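You operate a simulated robot arm through the tools that you are given. There is no shell and no other tool. Be economical: measure what you need, move in short steps, check, and stop when the job is done.

Carry out the task below with a simulated robot arm. There is one attempt and no reset: what you move stays moved.

TASK
Take the dial gauge and put it on top of the small brown box. Then take the blue-topped block and put it on the orange card.
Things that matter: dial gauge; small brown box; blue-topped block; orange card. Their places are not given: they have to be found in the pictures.

It is judged by the outcome, as a careful person would: the job done as asked, and still so three seconds after it is handed in. It fails if anything else is knocked over, pushed out of place, dropped, spilled or broken.

THE ROBOT
A 6-joint arm with a two-finger parallel gripper, fixed in place. Base frame: the origin is at the foot of the arm, x ahead of it, y to its left, z up; the work surface is at about z = 86. Lengths are in cm, angles in rad, forces in N, time in s.
With the tool pointing down near the work surface it reaches from about 24 to 64 cm from the base axis. Its first joint turns from -1.152 to 1.152 rad. Payload 2.7 kg.
Tool frame: the origin (TCP) lies between the finger pads and is the grasp point; the fingertips stand 2.3 cm ahead of it; z points along the fingers, y is the line along which they close. The gripper opens to 9.4 cm. The fingers are 3.8 cm wide and 1 cm thick; the gripper's body (5.4 by 9.6 cm) begins 3.9 cm behind the TCP.
Orientation is that of the tool frame in the base frame, as a unit quaternion [x, y, z, w]. With the fingers straight down and closing along the base's y, the tool's x points along the base's -x, its y along +y and its z along -z.

THE INTERFACE
- The arm moves only by the tool jog_arm. Its argument "rows" is text: rows parted by semicolons, each of 7 numbers parted by spaces: the gripper command, from -1 (fully open) to 1 (shut), values between in proportion, then the shift along the tool's x, y, z in units of 50 mm (1.0 is 50 mm), then the turn, a rotation vector about the tool's x, y, z in units of 6 degrees (1.0 is 6 degrees). In form: gripper x y z rx ry rz; .... A call has 1 to 10 rows; each row shifts and turns the commanded pose from where the row before left it, along the tool's axes as they then stand. A call with a number of a shift or a turn outside -1 to 1 is refused whole. A row lasts 0.2 s, in which the tool goes at most 5 cm and 0.15 rad; a call with a longer step from one row to the next is refused whole, and so is a gripper value outside its range. A pose out of reach is approached as far as the arm can. The call stops where the force on the tool passes 40 N (or 10 N more than at its start, if that is more) or the arm is blocked; 0.2 s more then pass. The fingers move at their own pace (about 4.5 cm/s each) and stop on an object; they squeeze with about 22 N. The grip force told is the motor's: it shows also when the fingers shut on nothing. Time passes only in rows, and 0.2 s behind the last, so rows that do not move let the fingers close. It gives the time, the measured TCP pose, the force on the tool (base axes), the opening and the grip force at its end, in the units of the frame above (readings bear some noise).
- Cameras (640 x 400 px; columns grow to the right, rows downward): "scene" is fixed at [8.31, -43.85, 140.79]; the picture's right is [0.69, -0.73, 0.00], its down [-0.40, -0.38, -0.84] and it looks along [0.61, 0.57, -0.55] (base axes); focal length 308 px, centre (320, 200). "wrist" rides on the gripper at [-3.9, 0, -4.4] in the tool frame; the picture's right is [0.00, -1.00, 0.00], its down [0.97, 0.00, -0.24] and it looks along [0.24, 0.00, 0.97] (tool axes); focal length 218 px, centre (320, 200).
- get_image(camera): a new picture of that camera. No time passes.
- locate(camera, pixels): for up to 12 pixels [column, row] of the newest picture of that camera ("zoom" is the newest enlarged one), the place [x, y, z] in the base frame of the surface seen there, good to about 0.2 cm. No time passes.
- enlarge(camera, box): a new picture of the part [left, top, right, bottom] of that camera's present view, enlarged. No time passes.
- sign_off(): hands the job in; it is judged then, once.

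Work in short steps. Measure before you move; look again where a grasp or a placing could have gone wrong, and mend it. You have 80 turns and 38 pictures in all, those below and enlarged ones among them. Open the gripper and draw the arm clear of the work before you hand the job in, unless the task says otherwise; then end with one line.

The tools are called after "Request:" as a command line: name --argument value ..., lists and objects as JSON in quotes. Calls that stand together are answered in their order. jog_arm: Moves the arm, as the interface text tells. Its arguments: {"type":"object","properties":{"rows":{"type":"string"}},"required":["rows"]} The other tools are called the same way: get_image (camera) takes a picture; locate (camera, pixels) gives the place of the surface under pixels of a picture; enlarge (camera, box) takes an enlarged picture of a part of a camera's view; sign_off () hands the job in.

At the start:

```text
time: 0.0
eef_pos: [37.63, -2.73, 114.18]
ee_rot: [-0.001, 1.0, 0.001, 0.001]
force: [0.1, -1.3, -0.4]
grip_width: 9.4
grip_force: 0.1
```

scene: 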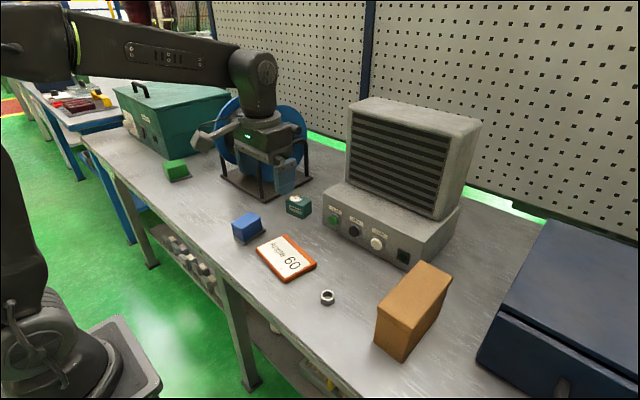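
wrist: 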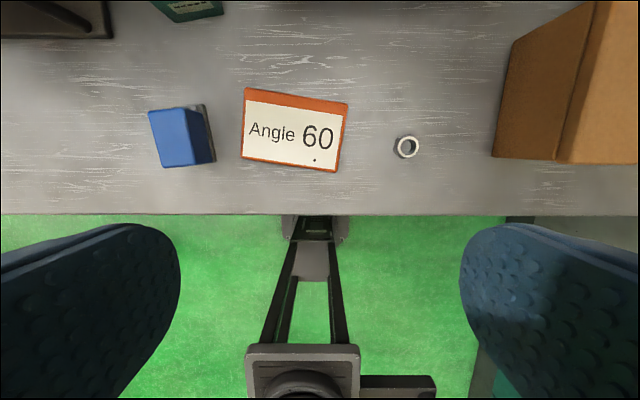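

The scene shows a blue block (247,228), an orange card (286,258), a brown box (412,310) and a small green item (298,206). I enlarge the view to identify the dial gauge.

Request:
enlarge --camera "scene" --box '[220, 170, 460, 320]'

Request:
enlarge --camera "scene" --box '[100, 70, 340, 220]'

```text
2.67 times, centred on (340, 245) of scene
```

zoom: 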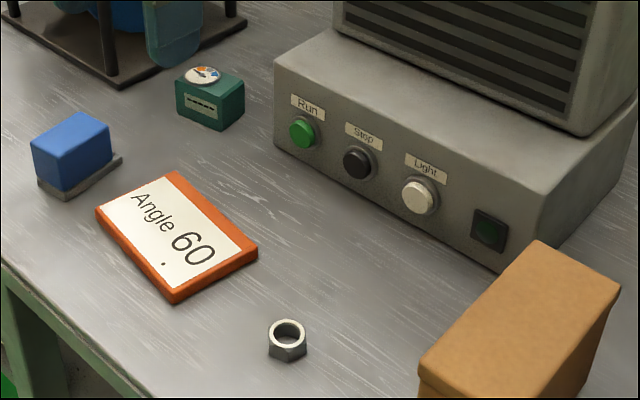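

```text
2.67 times, centred on (220, 145) of scene
```

zoom: 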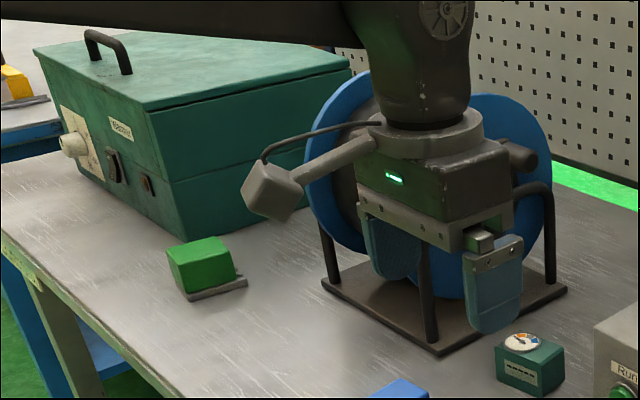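

The dial gauge is the small green box with a dial at (298,206). I'll measure it, the brown box, the blue block and the card.

Request:
locate --camera "scene" --pixels '[[295, 198], [288, 202], [302, 207], [311, 203], [299, 217], [287, 212], [403, 290], [376, 310], [405, 328], [452, 278], [420, 262], [402, 358]]'

Request:
locate --camera "scene" --pixels '[[232, 223], [245, 230], [261, 221], [249, 213], [246, 242], [256, 245], [284, 234], [316, 264], [285, 282], [327, 297], [264, 233], [250, 220]]'

Request:
locate --camera "wrist" --pixels '[[245, 90], [347, 103], [338, 171], [241, 157], [150, 112], [186, 108], [197, 164], [163, 167], [205, 105], [215, 160], [406, 146], [295, 130]]'

```text
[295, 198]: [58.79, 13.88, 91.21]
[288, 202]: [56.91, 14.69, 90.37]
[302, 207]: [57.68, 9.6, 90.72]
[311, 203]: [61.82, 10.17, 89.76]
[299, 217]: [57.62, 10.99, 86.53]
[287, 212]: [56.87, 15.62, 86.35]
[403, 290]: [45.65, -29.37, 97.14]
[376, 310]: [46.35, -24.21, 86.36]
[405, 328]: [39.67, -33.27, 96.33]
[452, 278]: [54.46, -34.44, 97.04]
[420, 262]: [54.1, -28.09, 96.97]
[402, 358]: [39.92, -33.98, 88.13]
```

```text
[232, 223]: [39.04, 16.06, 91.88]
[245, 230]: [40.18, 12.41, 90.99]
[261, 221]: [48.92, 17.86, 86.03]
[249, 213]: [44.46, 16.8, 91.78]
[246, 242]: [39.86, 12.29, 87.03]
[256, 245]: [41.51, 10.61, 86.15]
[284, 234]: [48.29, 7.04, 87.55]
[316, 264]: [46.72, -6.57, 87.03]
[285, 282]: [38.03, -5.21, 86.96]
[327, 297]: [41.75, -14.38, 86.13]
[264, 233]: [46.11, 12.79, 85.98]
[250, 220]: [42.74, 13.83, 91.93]
```

```text
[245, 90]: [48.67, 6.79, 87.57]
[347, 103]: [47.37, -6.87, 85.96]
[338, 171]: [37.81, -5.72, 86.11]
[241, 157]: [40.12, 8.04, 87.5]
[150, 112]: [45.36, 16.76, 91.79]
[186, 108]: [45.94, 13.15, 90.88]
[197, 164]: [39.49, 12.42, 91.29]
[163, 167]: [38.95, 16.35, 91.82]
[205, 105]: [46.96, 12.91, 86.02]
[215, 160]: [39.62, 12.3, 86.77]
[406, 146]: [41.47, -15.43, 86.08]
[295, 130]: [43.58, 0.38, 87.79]
```

Before moving towards the gauge I check the heights of the tall things near it: the blue wheel stand and the heater cabinet.

Request:
locate --camera "scene" --pixels '[[298, 115], [225, 110], [305, 140], [310, 178], [262, 202], [355, 100], [350, 180], [330, 190], [323, 225], [405, 265], [185, 168], [280, 105]]'

```text
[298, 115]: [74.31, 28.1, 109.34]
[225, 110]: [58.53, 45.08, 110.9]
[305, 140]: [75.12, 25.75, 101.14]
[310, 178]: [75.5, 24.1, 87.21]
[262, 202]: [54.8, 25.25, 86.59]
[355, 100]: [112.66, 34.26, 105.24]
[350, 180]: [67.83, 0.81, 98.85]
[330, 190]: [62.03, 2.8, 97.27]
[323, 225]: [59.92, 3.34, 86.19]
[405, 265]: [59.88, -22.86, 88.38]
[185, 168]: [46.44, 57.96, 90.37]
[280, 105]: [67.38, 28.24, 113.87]
```

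The way at z 114 is clear over the gauge. I move towards it at height and look from above.

Request:
jog_arm --rows "-1 -0.6 0.6 0 0 0 0;-1 -0.6 0.6 0 0 0 0;-1 -0.6 0.6 0 0 0 0;-1 -0.6 0.6 0 0 0 0;-1 -0.6 0.6 0 0 0 0;-1 0 0 0.9 0 0 0"

Request:
get_image --camera "wrist"

```text
time: 1.4
eef_pos: [52.39, 12.35, 109.96]
ee_rot: [-0.001, 1.0, 0.002, 0.001]
force: [-0.4, -1.2, 0.7]
grip_width: 9.4
grip_force: 0.0
```

```text
33 pictures are left
```

wrist: 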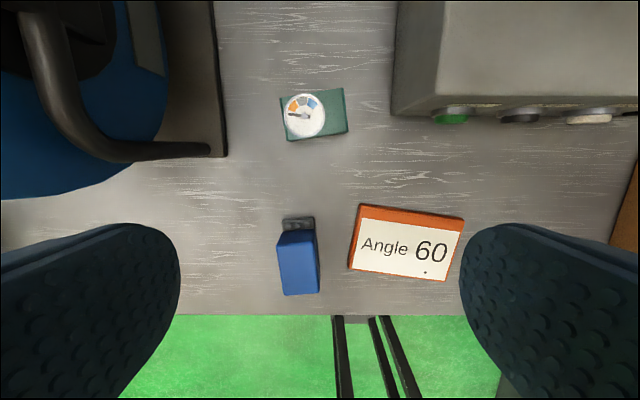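

The gauge shows at (314,115), slightly yawed. I measure its corners.

Request:
locate --camera "wrist" --pixels '[[282, 98], [341, 90], [346, 130], [288, 139], [304, 115], [335, 110], [283, 232], [317, 230], [318, 291], [285, 294], [284, 221], [312, 219]]'

Request:
enlarge --camera "wrist" --box '[240, 60, 400, 160]'

```text
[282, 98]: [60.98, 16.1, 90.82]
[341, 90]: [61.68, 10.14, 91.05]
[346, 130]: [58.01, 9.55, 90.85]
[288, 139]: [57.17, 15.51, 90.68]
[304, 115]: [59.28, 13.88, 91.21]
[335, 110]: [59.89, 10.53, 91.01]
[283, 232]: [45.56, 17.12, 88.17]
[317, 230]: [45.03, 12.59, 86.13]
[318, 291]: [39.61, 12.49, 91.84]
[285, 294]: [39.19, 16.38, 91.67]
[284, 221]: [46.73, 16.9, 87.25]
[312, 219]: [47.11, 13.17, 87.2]
```

```text
4.00 times, centred on (320, 110) of wrist
```

zoom: 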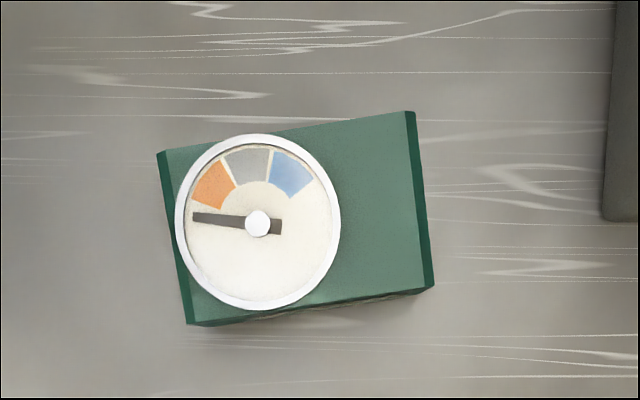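

Gauge centre is about (59.5, 12.8), top z 91, yaw about +0.13 rad, 6 x 3.8 cm. I check the cube on the gripper's side arm in the scene view, so it does not hit anything on the way down.

Request:
get_image --camera "scene"

```text
31 pictures are left
```

scene: 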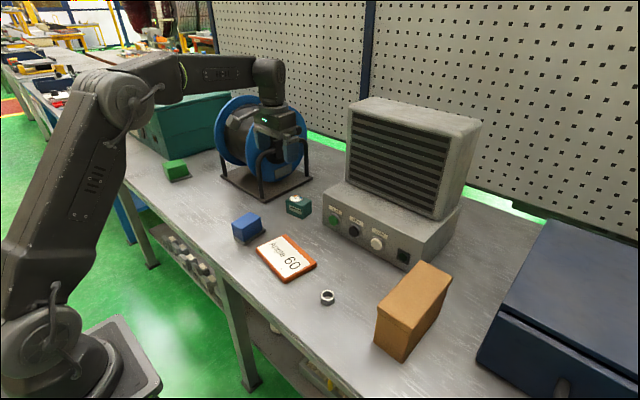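

Request:
enlarge --camera "scene" --box '[210, 70, 370, 170]'

```text
4.00 times, centred on (290, 120) of scene
```

zoom: 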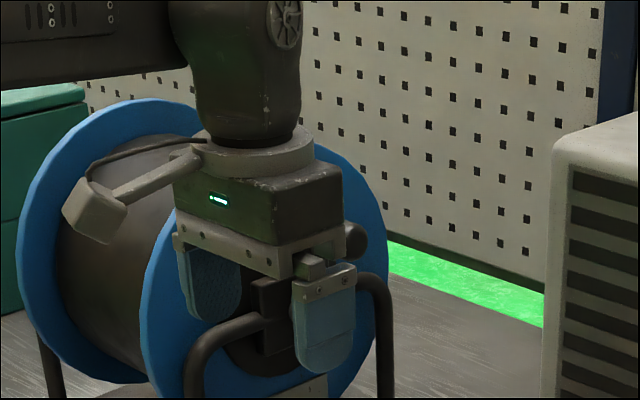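

Request:
locate --camera "zoom" --pixels '[[85, 225], [110, 210], [105, 240], [355, 240], [320, 365], [210, 300], [260, 240], [150, 180], [145, 340], [190, 395], [240, 330], [280, 160]]'

```text
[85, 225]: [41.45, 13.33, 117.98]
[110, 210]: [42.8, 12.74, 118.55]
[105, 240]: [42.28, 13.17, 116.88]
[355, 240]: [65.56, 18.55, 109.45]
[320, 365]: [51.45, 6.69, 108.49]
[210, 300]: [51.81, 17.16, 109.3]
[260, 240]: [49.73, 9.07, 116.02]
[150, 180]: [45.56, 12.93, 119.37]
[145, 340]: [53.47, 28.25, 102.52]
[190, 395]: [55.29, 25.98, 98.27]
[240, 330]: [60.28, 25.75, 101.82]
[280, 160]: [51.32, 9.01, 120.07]
```

The black axle of the reel near zoom (355,240) is close to where the wrist will go. I measure its end.

Request:
locate --camera "zoom" --pixels '[[348, 230], [350, 255], [360, 225], [364, 240], [375, 280], [385, 230], [350, 180], [330, 210], [270, 290], [260, 340], [365, 340], [390, 380]]'

Request:
locate --camera "wrist" --pixels '[[220, 150], [150, 155], [200, 150], [100, 140], [60, 60], [40, 25], [140, 20], [215, 20], [395, 110], [100, 180], [20, 195], [160, 100]]'

```text
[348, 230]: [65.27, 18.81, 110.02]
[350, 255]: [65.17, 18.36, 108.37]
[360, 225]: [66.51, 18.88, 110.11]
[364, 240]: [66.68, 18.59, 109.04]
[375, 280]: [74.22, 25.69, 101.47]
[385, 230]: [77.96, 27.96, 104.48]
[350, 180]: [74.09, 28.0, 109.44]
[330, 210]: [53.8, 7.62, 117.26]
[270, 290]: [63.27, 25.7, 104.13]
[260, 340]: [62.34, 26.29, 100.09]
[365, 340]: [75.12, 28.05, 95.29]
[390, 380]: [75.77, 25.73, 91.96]
```

```text
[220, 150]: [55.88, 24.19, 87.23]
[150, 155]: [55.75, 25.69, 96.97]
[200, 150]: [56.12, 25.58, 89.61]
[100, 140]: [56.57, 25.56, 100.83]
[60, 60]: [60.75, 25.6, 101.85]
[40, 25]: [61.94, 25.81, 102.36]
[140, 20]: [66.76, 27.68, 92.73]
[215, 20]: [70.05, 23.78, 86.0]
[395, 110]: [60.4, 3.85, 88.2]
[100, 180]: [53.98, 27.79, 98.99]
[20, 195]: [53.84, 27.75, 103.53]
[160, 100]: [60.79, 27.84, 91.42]
```

The axle end is at about (66, 18.4, 109), some 8 cm from the planned wrist axis, so it is clear. I yaw to the gauge, move over it and come down to z 95.

Request:
jog_arm --rows "-1 0 0 0 0 0 -0.62;-1 0 0 0 0 0 -0.62;-1 -0.71 -0.047 0 0 0 0;-1 -0.71 -0.047 0 0 0 0;-1 0 0 0.75 0 0 0;-1 0 0 0.75 0 0 0;-1 0 0 0.75 0 0 0;-1 0 0 0.7 0 0 0"

Request:
get_image --camera "wrist"

Request:
enlarge --camera "scene" --box '[220, 130, 380, 230]'

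```text
time: 3.2
eef_pos: [59.35, 12.62, 95.14]
ee_rot: [-0.065, 0.998, 0.001, 0.001]
force: [0.0, 0.1, 0.6]
grip_width: 9.41
grip_force: 0.1
out of reach, approached as far as the arm can: row 4
```

```text
29 pictures are left
```

wrist: 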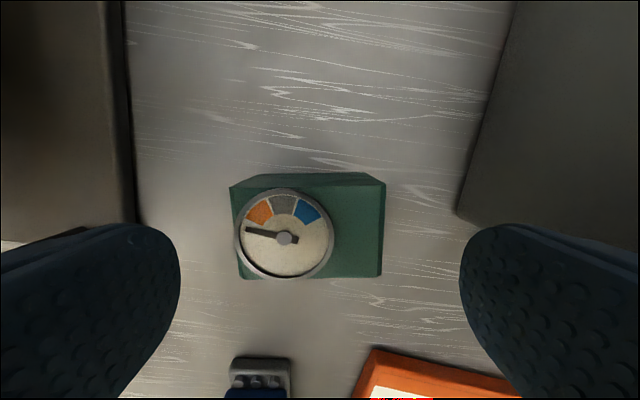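

```text
4.00 times, centred on (300, 180) of scene
```

zoom: 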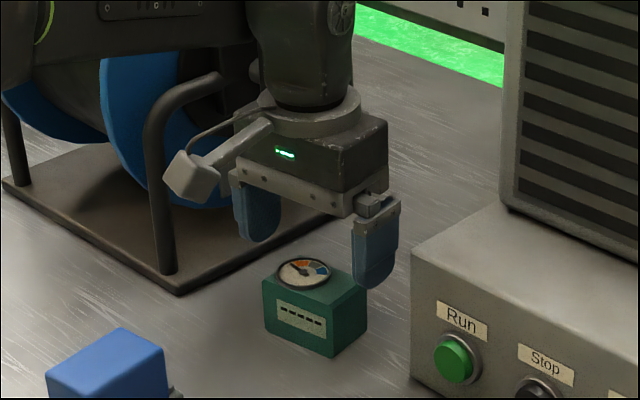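

Nearly aligned; I measure the gauge's edges again from here.

Request:
locate --camera "wrist" --pixels '[[233, 191], [242, 276], [383, 190], [381, 272], [290, 182], [350, 177], [360, 230], [360, 274]]'

```text
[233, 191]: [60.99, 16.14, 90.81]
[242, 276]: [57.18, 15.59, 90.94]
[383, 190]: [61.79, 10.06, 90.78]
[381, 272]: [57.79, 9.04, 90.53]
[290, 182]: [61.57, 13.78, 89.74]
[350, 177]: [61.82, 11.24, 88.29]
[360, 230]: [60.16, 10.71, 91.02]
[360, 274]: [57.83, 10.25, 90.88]
```

Centre (59.45, 12.75) agrees with the TCP. I descend to about z 88.8 and close.

Request:
jog_arm --rows "-1 0 0 0.5 0 0 0;-1 0 0 0.5 0 0 0;-1 0 0 0.26 0 0 0;-1 0 0 0 0 0 0;1 0 0 0 0 0 0;1 0 0 0 0 0 0;1 0 0 0 0 0 0;1 0 0 0 0 0 0"

```text
time: 5.0
eef_pos: [59.37, 12.48, 88.61]
ee_rot: [-0.065, 0.998, 0.001, 0.001]
force: [-0.7, -0.3, -0.1]
grip_width: 6.6
grip_force: 21.9
```

The fingers hold at 6.6 cm with 22 N. I lift and check.

Request:
jog_arm --rows "1 0 0 -0.3 0 0 0;1 0 0 -0.5 0 0 0;1 0 0 -0.6 0 0 0;1 0 0 -0.6 0 0 0;1 0 0 -0.6 0 0 0;1 0 0 -0.6 0 0 0;1 0 0 -0.6 0 0 0;1 0 0 -0.6 0 0 0"

Request:
get_image --camera "wrist"

Request:
get_image --camera "scene"

```text
time: 6.8
eef_pos: [58.84, 12.38, 110.67]
ee_rot: [-0.065, 0.998, 0.0, -0.001]
force: [1.0, 0.4, -2.1]
grip_width: 6.59
grip_force: 21.7
out of reach, approached as far as the arm can: row 8
```

```text
27 pictures are left
```

wrist: 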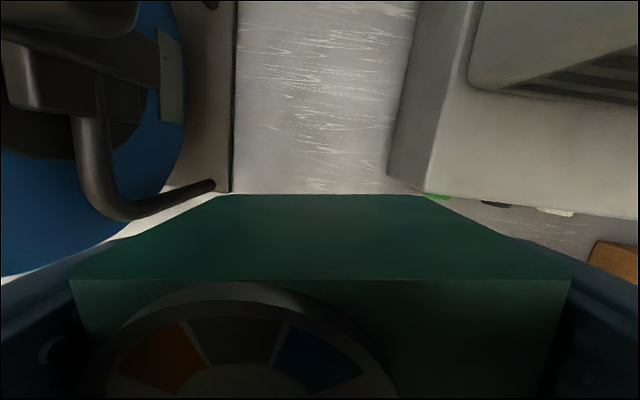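

```text
26 pictures are left
```

scene: 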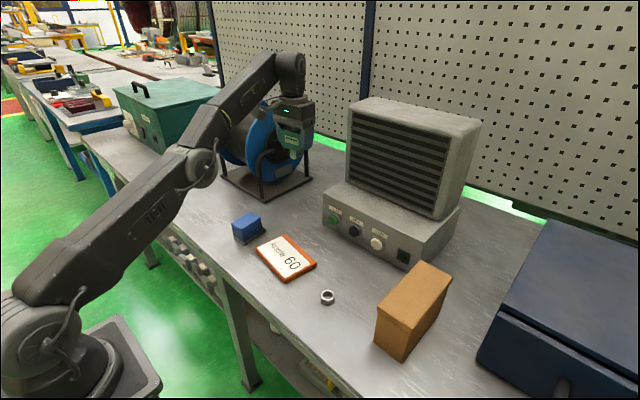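

The gauge is held level. Now I measure the brown box's top precisely.

Request:
enlarge --camera "scene" --box '[350, 245, 478, 325]'

```text
5.00 times, centred on (414, 285) of scene
```

zoom: 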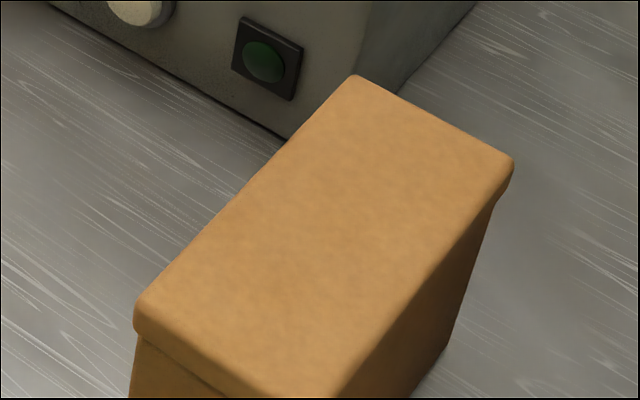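

Request:
locate --camera "zoom" --pixels '[[355, 82], [505, 163], [145, 305], [310, 385], [250, 193], [420, 268], [240, 350], [430, 122], [320, 230], [300, 140]]'

Request:
locate --camera "scene" --pixels '[[376, 306], [379, 308], [405, 324], [409, 321], [451, 280], [421, 263], [404, 264], [430, 243]]'

```text
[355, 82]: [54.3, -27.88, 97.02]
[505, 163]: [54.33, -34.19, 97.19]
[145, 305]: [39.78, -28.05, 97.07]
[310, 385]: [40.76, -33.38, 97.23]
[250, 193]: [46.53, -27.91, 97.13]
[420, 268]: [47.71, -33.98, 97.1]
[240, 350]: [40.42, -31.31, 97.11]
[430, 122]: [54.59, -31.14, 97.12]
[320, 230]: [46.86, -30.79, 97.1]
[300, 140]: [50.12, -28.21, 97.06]
```

```text
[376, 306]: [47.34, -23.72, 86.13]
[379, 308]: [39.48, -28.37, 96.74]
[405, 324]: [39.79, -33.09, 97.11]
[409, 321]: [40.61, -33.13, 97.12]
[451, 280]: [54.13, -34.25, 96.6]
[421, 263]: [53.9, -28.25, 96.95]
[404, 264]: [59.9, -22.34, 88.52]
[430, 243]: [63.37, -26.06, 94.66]
```

Box top: x 39.6–54.6, y −34.3 to −27.8, z 97.1; centre (47, −31). I draw back from the reel first, then travel towards the box at height.

Request:
jog_arm --rows "1 0.5 0 0 0 0 0;1 0.6 0 0 0 0 0;1 0.6 0 0 0 0 0;1 0.12 -0.6 0 0 0 0;1 0.12 -0.6 0 0 0 0;1 0.12 -0.6 0 0 0 0;1 0.12 -0.6 0 0 0 0;1 0.12 -0.6 0 0 0 0;1 0.12 -0.6 0 0 0 0;1 0.12 -0.6 0 0 0 0"

```text
time: 9.0
eef_pos: [48.83, -10.15, 110.49]
ee_rot: [-0.066, 0.998, 0.002, 0.001]
force: [-0.2, -0.8, -2.6]
grip_width: 6.58
grip_force: 22.1
```

Request:
jog_arm --rows "1 0.126 -0.584 0 0 0 0;1 0.126 -0.584 0 0 0 0;1 0.126 -0.584 0 0 0 0;1 0.126 -0.584 0 0 0 0;1 0.126 -0.584 0 0 0 0;1 0.126 -0.584 0 0 0 0;1 0.126 -0.584 0 0 0 0;1 0 0 0 0 0 0.9;1 0 0 0 0 0 0.9;1 0 0 0 0 0 0.9"

Request:
jog_arm --rows "1 0 0 0 0 0 0.9;1 0 0 0 0 0 0.9;1 0 0 0 0 0 0.9;1 0 0 0 0 0 0.9;1 0 0 0 0 0 0.9;1 0 0 0 0 0 0.9;1 0 0 0 0 0 0.9;1 0 0 0 0 0 0.9;1 0 0 0 0 0 0.9;1 0 0 0 0 0 0.9"

```text
time: 11.2
eef_pos: [47.21, -30.94, 110.41]
ee_rot: [0.077, 0.997, 0.001, 0.001]
force: [-0.5, 0.1, -1.5]
grip_width: 6.61
grip_force: 21.5
```

```text
time: 13.4
eef_pos: [47.21, -30.92, 110.46]
ee_rot: [0.521, 0.854, 0.001, -0.001]
force: [-0.5, 0.3, -1.8]
grip_width: 6.59
grip_force: 22.2
```

Rotation is at 62.8°; 27° more aligns the long side with the box, then I descend to about z 101.4 and look.

Request:
jog_arm --rows "1 0 0 0 0 0 0.9;1 0 0 0 0 0 0.9;1 0 0 0 0 0 0.9;1 0 0 0 0 0 0.9;1 0 0 0 0 0 0.9;1 0 0 0.45 0 0 0;1 0 0 0.45 0 0 0;1 0 0 0.45 0 0 0;1 0 0 0.45 0 0 0"

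Request:
enlarge --camera "scene" --box '[320, 190, 520, 315]'

```text
time: 15.4
eef_pos: [47.44, -30.89, 101.46]
ee_rot: [0.705, 0.709, 0.001, 0.0]
force: [-0.2, 0.4, -2.6]
grip_width: 6.6
grip_force: 21.8
```

```text
3.20 times, centred on (420, 252) of scene
```

zoom: 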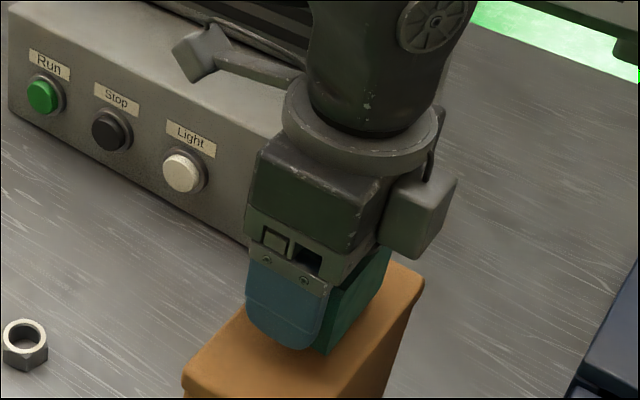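

Well positioned over the box. I lower gently to contact.

Request:
jog_arm --rows "1 0 0 0.2 0 0 0;1 0 0 0.1 0 0 0;1 0 0 0.03 0 0 0;1 0 0 0 0 0 0"

```text
time: 16.4
eef_pos: [47.24, -30.87, 99.81]
ee_rot: [0.705, 0.709, 0.001, 0.0]
force: [-0.6, 0.3, -2.1]
grip_width: 6.61
grip_force: 21.7
```

Request:
jog_arm --rows "1 0 0 0.02 0 0 0;1 0 0 0 0 0 0"

Request:
enlarge --camera "scene" --box '[370, 240, 466, 300]'

```text
time: 17.0
eef_pos: [47.2, -30.86, 99.71]
ee_rot: [0.705, 0.71, 0.001, 0.0]
force: [1.2, 0.8, 0.9]
grip_width: 6.59
grip_force: 21.7
```

```text
6.67 times, centred on (418, 270) of scene
```

zoom: 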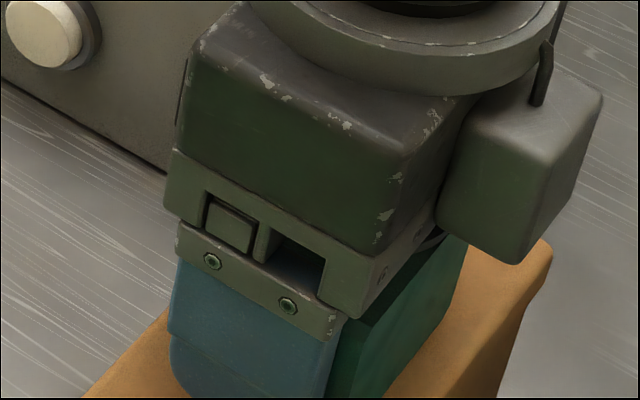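

The force changed sign (−2.1 to +0.9 N): contact. I open and rise straight up.

Request:
jog_arm --rows "0 0 0 0 0 0 0;-0.4 0 0 0 0 0 0;-1 0 0 0 0 0 0;-1 0 0 0 0 0 0;-1 0 0 -0.3 0 0 0;-1 0 0 -0.6 0 0 0;-1 0 0 -0.8 0 0 0;-1 0 0 -0.8 0 0 0"

Request:
get_image --camera "scene"

Request:
get_image --camera "wrist"

```text
time: 18.8
eef_pos: [47.19, -31.05, 112.32]
ee_rot: [0.705, 0.709, 0.001, -0.001]
force: [-1.0, -0.3, -0.3]
grip_width: 9.36
grip_force: 0.1
```

```text
22 pictures are left
```

scene: 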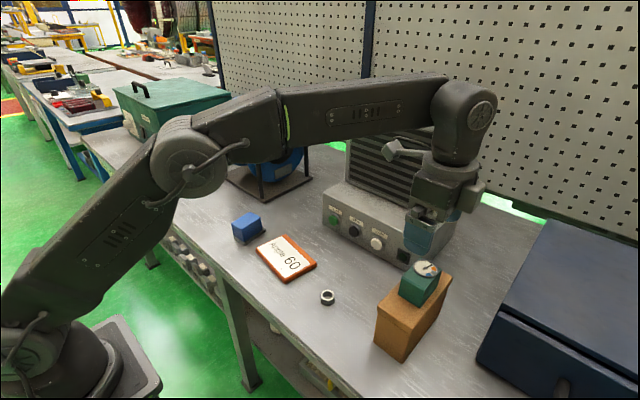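

```text
21 pictures are left
```

wrist: 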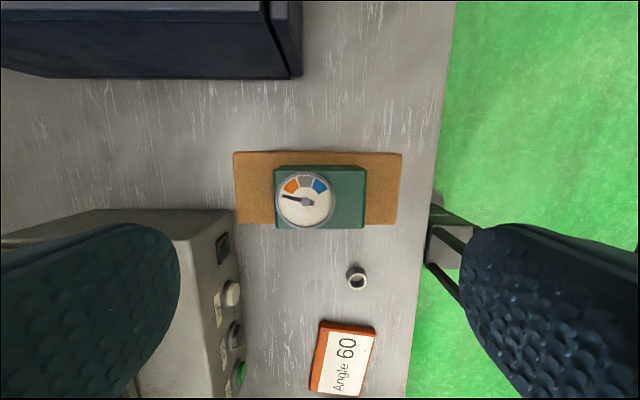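

Gauge sits on the box. A quick check of its overhang.

Request:
locate --camera "wrist" --pixels '[[280, 227], [360, 227], [280, 172], [362, 174], [250, 220], [390, 220], [250, 155], [390, 157], [345, 200]]'

```text
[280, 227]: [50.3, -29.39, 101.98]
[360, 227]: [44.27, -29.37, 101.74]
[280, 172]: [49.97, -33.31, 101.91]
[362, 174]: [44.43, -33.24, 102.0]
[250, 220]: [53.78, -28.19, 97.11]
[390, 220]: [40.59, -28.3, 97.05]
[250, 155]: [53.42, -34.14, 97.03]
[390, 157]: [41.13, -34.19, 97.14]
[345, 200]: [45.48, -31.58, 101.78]
```

The gauge is fully on the box top (y −29.4 to −33.3 within −27.8 to −34.3). Now I travel to the blue block at height, then turn the tool back.

Request:
jog_arm --rows "-1 0.91 -0.184 0 0 0 0;-1 0.91 -0.184 0 0 0 0;-1 0.91 -0.184 0 0 0 0;-1 0.91 -0.184 0 0 0 0;-1 0.91 -0.184 0 0 0 0;-1 0.91 -0.184 0 0 0 0;-1 0.91 -0.184 0 0 0 0;-1 0.91 -0.184 0 0 0 0;-1 0.91 -0.184 0 0 0 0;-1 0.91 -0.184 0 0 0 0"

Request:
jog_arm --rows "-1 0 0 0 0 0 -1;-1 0 0 0 0 0 -1;-1 0 0 0 0 0 -1;-1 0 0 0 0 0 -1;-1 0 0 0 0 0 -1;-1 0 0 0 0 0 -1;-1 0 0 0 0 0 -1;-1 0 0 0 0 0 -1;-1 0 0 0 0 0 -1;-1 0 0 0 0 0 -1"

Request:
jog_arm --rows "-1 0 0 0 0 0 -1;-1 0 0 0 0 0 -1;-1 0 0 0 0 0 -1;-1 0 0 0 0 0 -1;-1 0 0 0 0 0 -1;-1 0 0 0 0 0 -0.9;-1 0 0 0.9 0 0 0;-1 0 0 0.9 0 0 0"

Request:
get_image --camera "wrist"

Request:
enlarge --camera "scene" --box '[190, 170, 334, 260]'

```text
time: 21.0
eef_pos: [37.78, 14.48, 112.28]
ee_rot: [0.705, 0.709, 0.001, 0.0]
force: [-0.1, -0.1, -0.2]
grip_width: 9.39
grip_force: 0.1
```

```text
time: 23.2
eef_pos: [37.79, 14.49, 112.19]
ee_rot: [0.256, 0.967, 0.001, 0.001]
force: [-0.2, -0.1, 0.8]
grip_width: 9.39
grip_force: 0.1
```

```text
time: 25.0
eef_pos: [37.83, 14.44, 103.25]
ee_rot: [-0.051, 0.999, 0.001, 0.002]
force: [-0.6, 0.0, -0.5]
grip_width: 9.39
grip_force: 0.1
```

```text
20 pictures are left
```

wrist: 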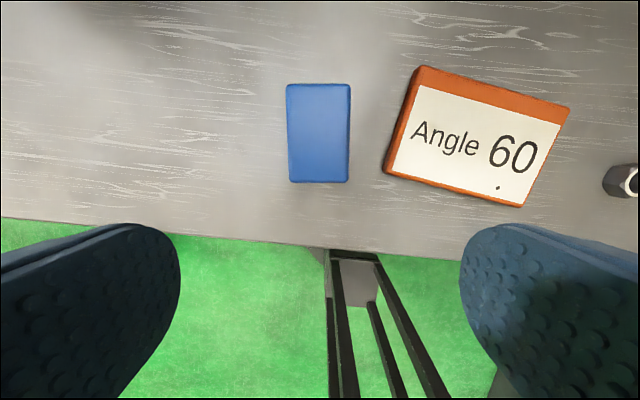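

```text
4.44 times, centred on (262, 215) of scene
```

zoom: 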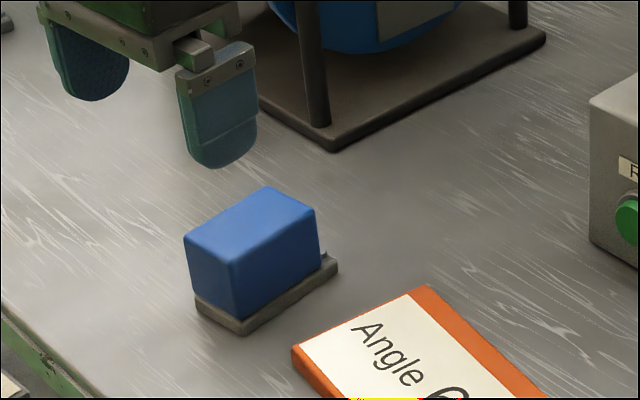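

The block (318,132) is aligned with the fingers. I measure its top and the card.

Request:
locate --camera "wrist" --pixels '[[289, 87], [347, 87], [346, 179], [292, 180], [319, 133], [418, 70], [567, 107], [521, 205], [386, 172], [480, 135]]'

Request:
locate --camera "zoom" --pixels '[[243, 330], [335, 268], [240, 315], [318, 262], [200, 312], [325, 255], [290, 293], [288, 270]]'

```text
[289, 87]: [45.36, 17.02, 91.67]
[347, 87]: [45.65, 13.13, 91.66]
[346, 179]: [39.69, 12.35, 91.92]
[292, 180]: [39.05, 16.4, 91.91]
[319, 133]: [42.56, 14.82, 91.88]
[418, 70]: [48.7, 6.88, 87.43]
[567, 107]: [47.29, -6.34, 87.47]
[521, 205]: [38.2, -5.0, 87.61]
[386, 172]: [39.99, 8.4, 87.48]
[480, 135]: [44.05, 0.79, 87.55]
```

```text
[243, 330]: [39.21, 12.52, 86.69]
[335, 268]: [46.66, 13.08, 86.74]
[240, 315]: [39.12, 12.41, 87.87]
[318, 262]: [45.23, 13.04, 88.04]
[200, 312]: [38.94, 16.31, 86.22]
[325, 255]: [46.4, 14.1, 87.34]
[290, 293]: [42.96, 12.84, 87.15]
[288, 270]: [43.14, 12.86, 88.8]
```

Block centre about (42.5, 14.7), card centre about (43.5, 1.0). I narrow the opening to about 7 cm (the card edge is near), move over the block and come down to z 95.

Request:
jog_arm --rows "-0.49 -0.467 -0.022 0 0 0 0;-0.49 -0.467 -0.022 0 0 0 0;-0.49 0 0 0.55 0 0 0;-0.49 0 0 0.55 0 0 0;-0.49 0 0 0.55 0 0 0;-0.49 0 0 0 0 0 0"

Request:
get_image --camera "wrist"

```text
time: 26.4
eef_pos: [42.5, 14.87, 94.97]
ee_rot: [-0.05, 0.999, 0.001, 0.001]
force: [-0.8, -0.4, -0.7]
grip_width: 6.97
grip_force: 0.0
```

```text
18 pictures are left
```

wrist: 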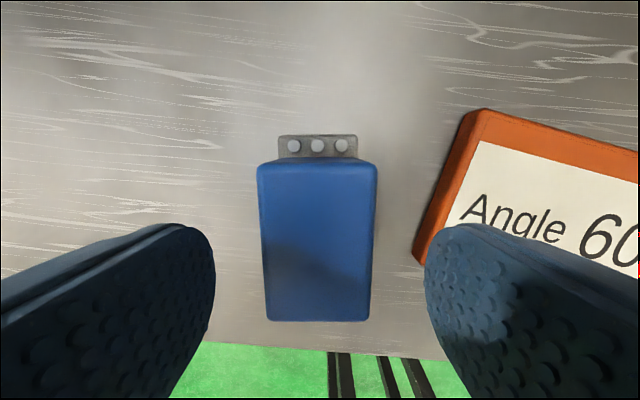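

Centred between the fingers and clear of the card. I descend to z 88.9 and close.

Request:
jog_arm --rows "-0.49 0 0 0.5 0 0 0;-0.49 0 0 0.5 0 0 0;-0.49 0 0 0.21 0 0 0;-0.49 0 0 0 0 0 0;1 0 0 0 0 0 0;1 0 0 0 0 0 0;1 0 0 0 0 0 0;1 0 0 0 0 0 0"

Request:
jog_arm --rows "1 0 0 -0.2 0 0 0;1 0 0 -0.4 0 0 0;1 0 0 -0.6 0 0 0;1 0 0 0 0 0 0"

Request:
enlarge --camera "scene" --box '[174, 170, 334, 270]'

```text
time: 28.2
eef_pos: [42.51, 14.71, 88.97]
ee_rot: [-0.05, 0.999, 0.0, 0.0]
force: [0.5, 0.6, 0.2]
grip_width: 4.48
grip_force: 22.1
```

```text
time: 29.2
eef_pos: [42.43, 14.92, 94.87]
ee_rot: [-0.05, 0.999, 0.001, 0.002]
force: [0.2, -0.3, -2.1]
grip_width: 4.5
grip_force: 22.0
```

```text
4.00 times, centred on (254, 220) of scene
```

zoom: 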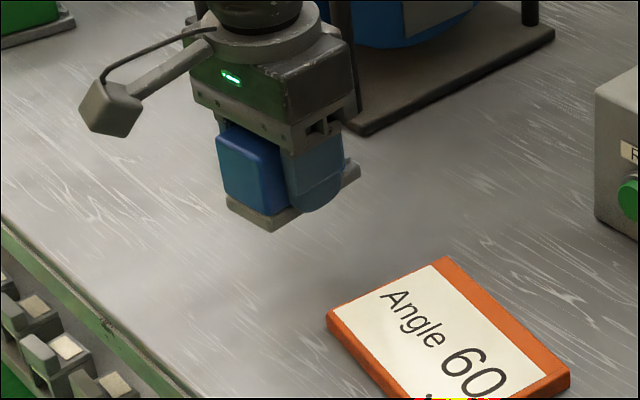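

Block held as one piece, 4.5 cm wide. I raise it, move over the card, and turn it about −103° so its length lies along the card's length.

Request:
jog_arm --rows "1 0 0 -0.6 0 0 0;1 0 0 -0.6 0 0 0;1 0.01 -0.68 0 0 0 0;1 0.01 -0.68 0 0 0 0;1 0.01 -0.68 0 0 0 0;1 0.01 -0.68 0 0 0 0;1 0 0 0 0 0 0.95;1 0 0 0 0 0 0.95;1 0 0 0 0 0 0.95;1 0 0 0 0 0 0.95"

Request:
jog_arm --rows "1 0 0 0 0 0 0.95;1 0 0 0 0 0 0.95;1 0 0 0 0 0 0.95;1 0 0 0 0 0 0.95;1 0 0 0 0 0 0.95;1 0 0 0 0 0 0.95;1 0 0 0 0 0 0.95;1 0 0 0 0 0 0.95;1 0 0 0 0 0 0.95;1 0 0 0 0 0 0.95"

Request:
jog_arm --rows "1 0 0 0 0 0 0.95;1 0 0 0 0 0 0.95;1 0 0 0 0 0 0.95;1 0 0 0 0 0 0.95;1 0 0 0.5 0 0 0;1 0 0 0.5 0 0 0;1 0 0 0.5 0 0 0;1 0 0 0 0 0 0"

Request:
get_image --camera "wrist"

Request:
enlarge --camera "scene" --box '[206, 190, 366, 290]'

```text
time: 31.4
eef_pos: [43.62, 1.1, 100.86]
ee_rot: [0.149, 0.989, 0.001, 0.001]
force: [-0.5, 0.1, -2.5]
grip_width: 4.51
grip_force: 21.8
```

```text
time: 33.6
eef_pos: [43.61, 1.22, 100.89]
ee_rot: [0.603, 0.798, 0.001, -0.001]
force: [-0.5, 0.2, -3.3]
grip_width: 4.48
grip_force: 21.8
```

```text
time: 35.4
eef_pos: [43.64, 1.31, 93.24]
ee_rot: [0.748, 0.663, 0.001, 0.0]
force: [-0.1, 0.8, -2.8]
grip_width: 4.51
grip_force: 22.1
```

```text
16 pictures are left
```

wrist: 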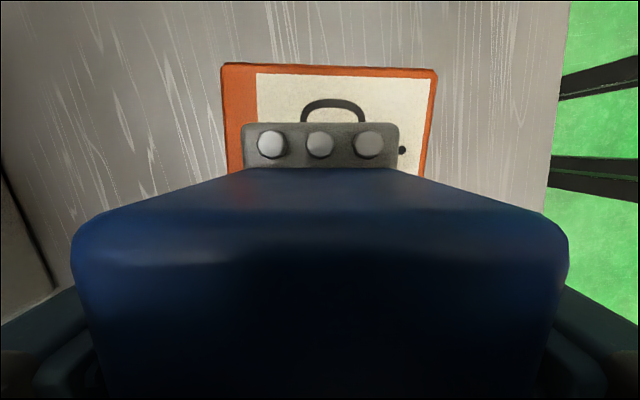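

```text
4.00 times, centred on (286, 240) of scene
```

zoom: 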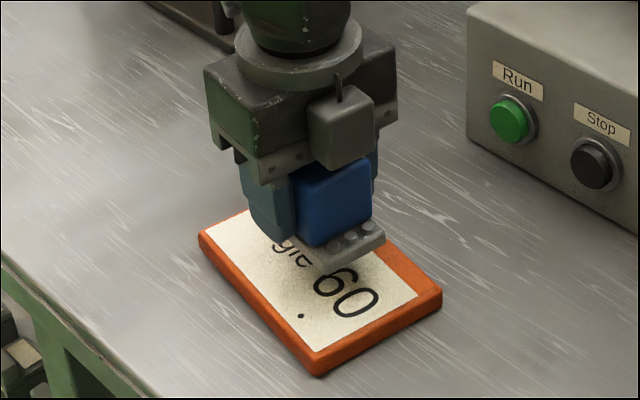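

Block is aligned with and over the card. I lower to about 90.7, then in small steps to contact.

Request:
jog_arm --rows "1 0 0 0.3 0 0 0;1 0 0 0.16 0 0 0;1 0 0 0.04 0 0 0;1 0 0 0 0 0 0"

```text
time: 36.4
eef_pos: [43.67, 1.08, 90.86]
ee_rot: [0.748, 0.663, 0.002, 0.0]
force: [-0.4, -1.0, -2.2]
grip_width: 4.49
grip_force: 21.8
```

Request:
jog_arm --rows "1 0 0 0.04 0 0 0;1 0 0 0 0 0 0"

```text
time: 37.0
eef_pos: [43.74, 1.3, 90.66]
ee_rot: [0.748, 0.663, 0.002, 0.0]
force: [0.0, -0.3, -2.6]
grip_width: 4.49
grip_force: 21.7
```

Request:
jog_arm --rows "1 0 0 0.03 0 0 0;1 0 0 0 0 0 0"

```text
time: 37.6
eef_pos: [43.72, 1.32, 90.58]
ee_rot: [0.747, 0.664, 0.001, 0.001]
force: [-0.5, -1.4, 3.5]
grip_width: 4.49
grip_force: 22.1
```

Contact (+3.5 N). I open moderately and rise straight up.

Request:
jog_arm --rows "-0.2 0 0 0 0 0 0;-0.6 0 0 0 0 0 0;-0.6 0 0 0 0 0 0;-0.6 0 0 0 0 0 0;-0.6 0 0 -0.3 0 0 0;-0.6 0 0 -0.6 0 0 0;-1 0 0 -0.8 0 0 0;-1 0 0 -0.9 0 0 0;-1 0 0 -0.9 0 0 0"

Request:
get_image --camera "scene"

Request:
get_image --camera "wrist"

```text
time: 39.6
eef_pos: [43.72, 1.2, 108.14]
ee_rot: [0.748, 0.663, 0.001, -0.001]
force: [-0.1, 0.2, 0.1]
grip_width: 9.4
grip_force: 0.0
```

```text
14 pictures are left
```

scene: 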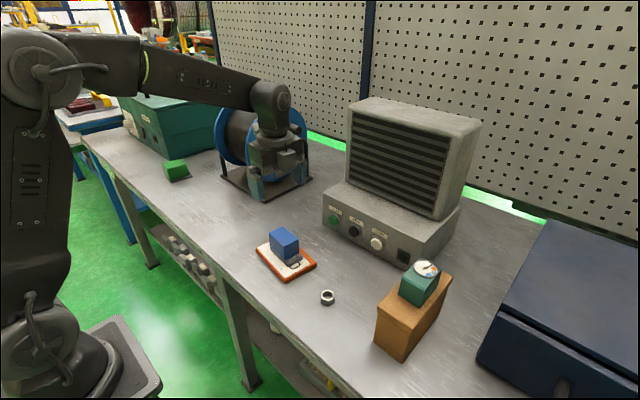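

```text
13 pictures are left
```

wrist: 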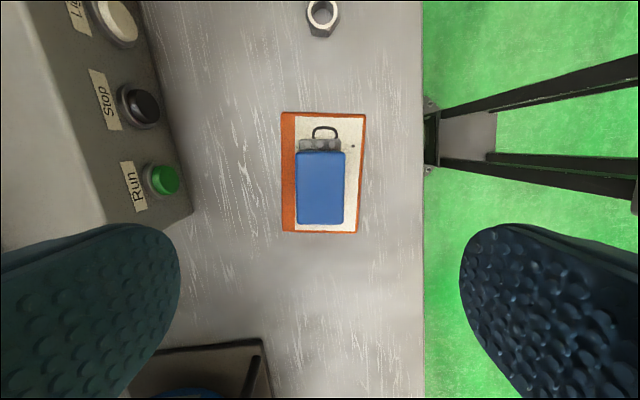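

Both items are in place, the nut and the rest undisturbed. I draw the arm a little higher and back, then hand in.

Request:
jog_arm --rows "-1 0 -0.5 -0.5 0 0 0;-1 0 -0.5 -0.5 0 0 0;-1 0 0 0 0 0 0"

Request:
sign_off

```text
time: 40.4
eef_pos: [38.77, 1.91, 113.09]
ee_rot: [0.748, 0.663, 0.001, -0.001]
force: [-0.1, -0.5, 0.2]
grip_width: 9.4
grip_force: 0.1
```

```text
The job is handed in.
```

The dial gauge is on top of the small brown box and the blue-topped block is on the orange card; the last pictures show nothing else moved, and the gripper was open and clear at hand-in.
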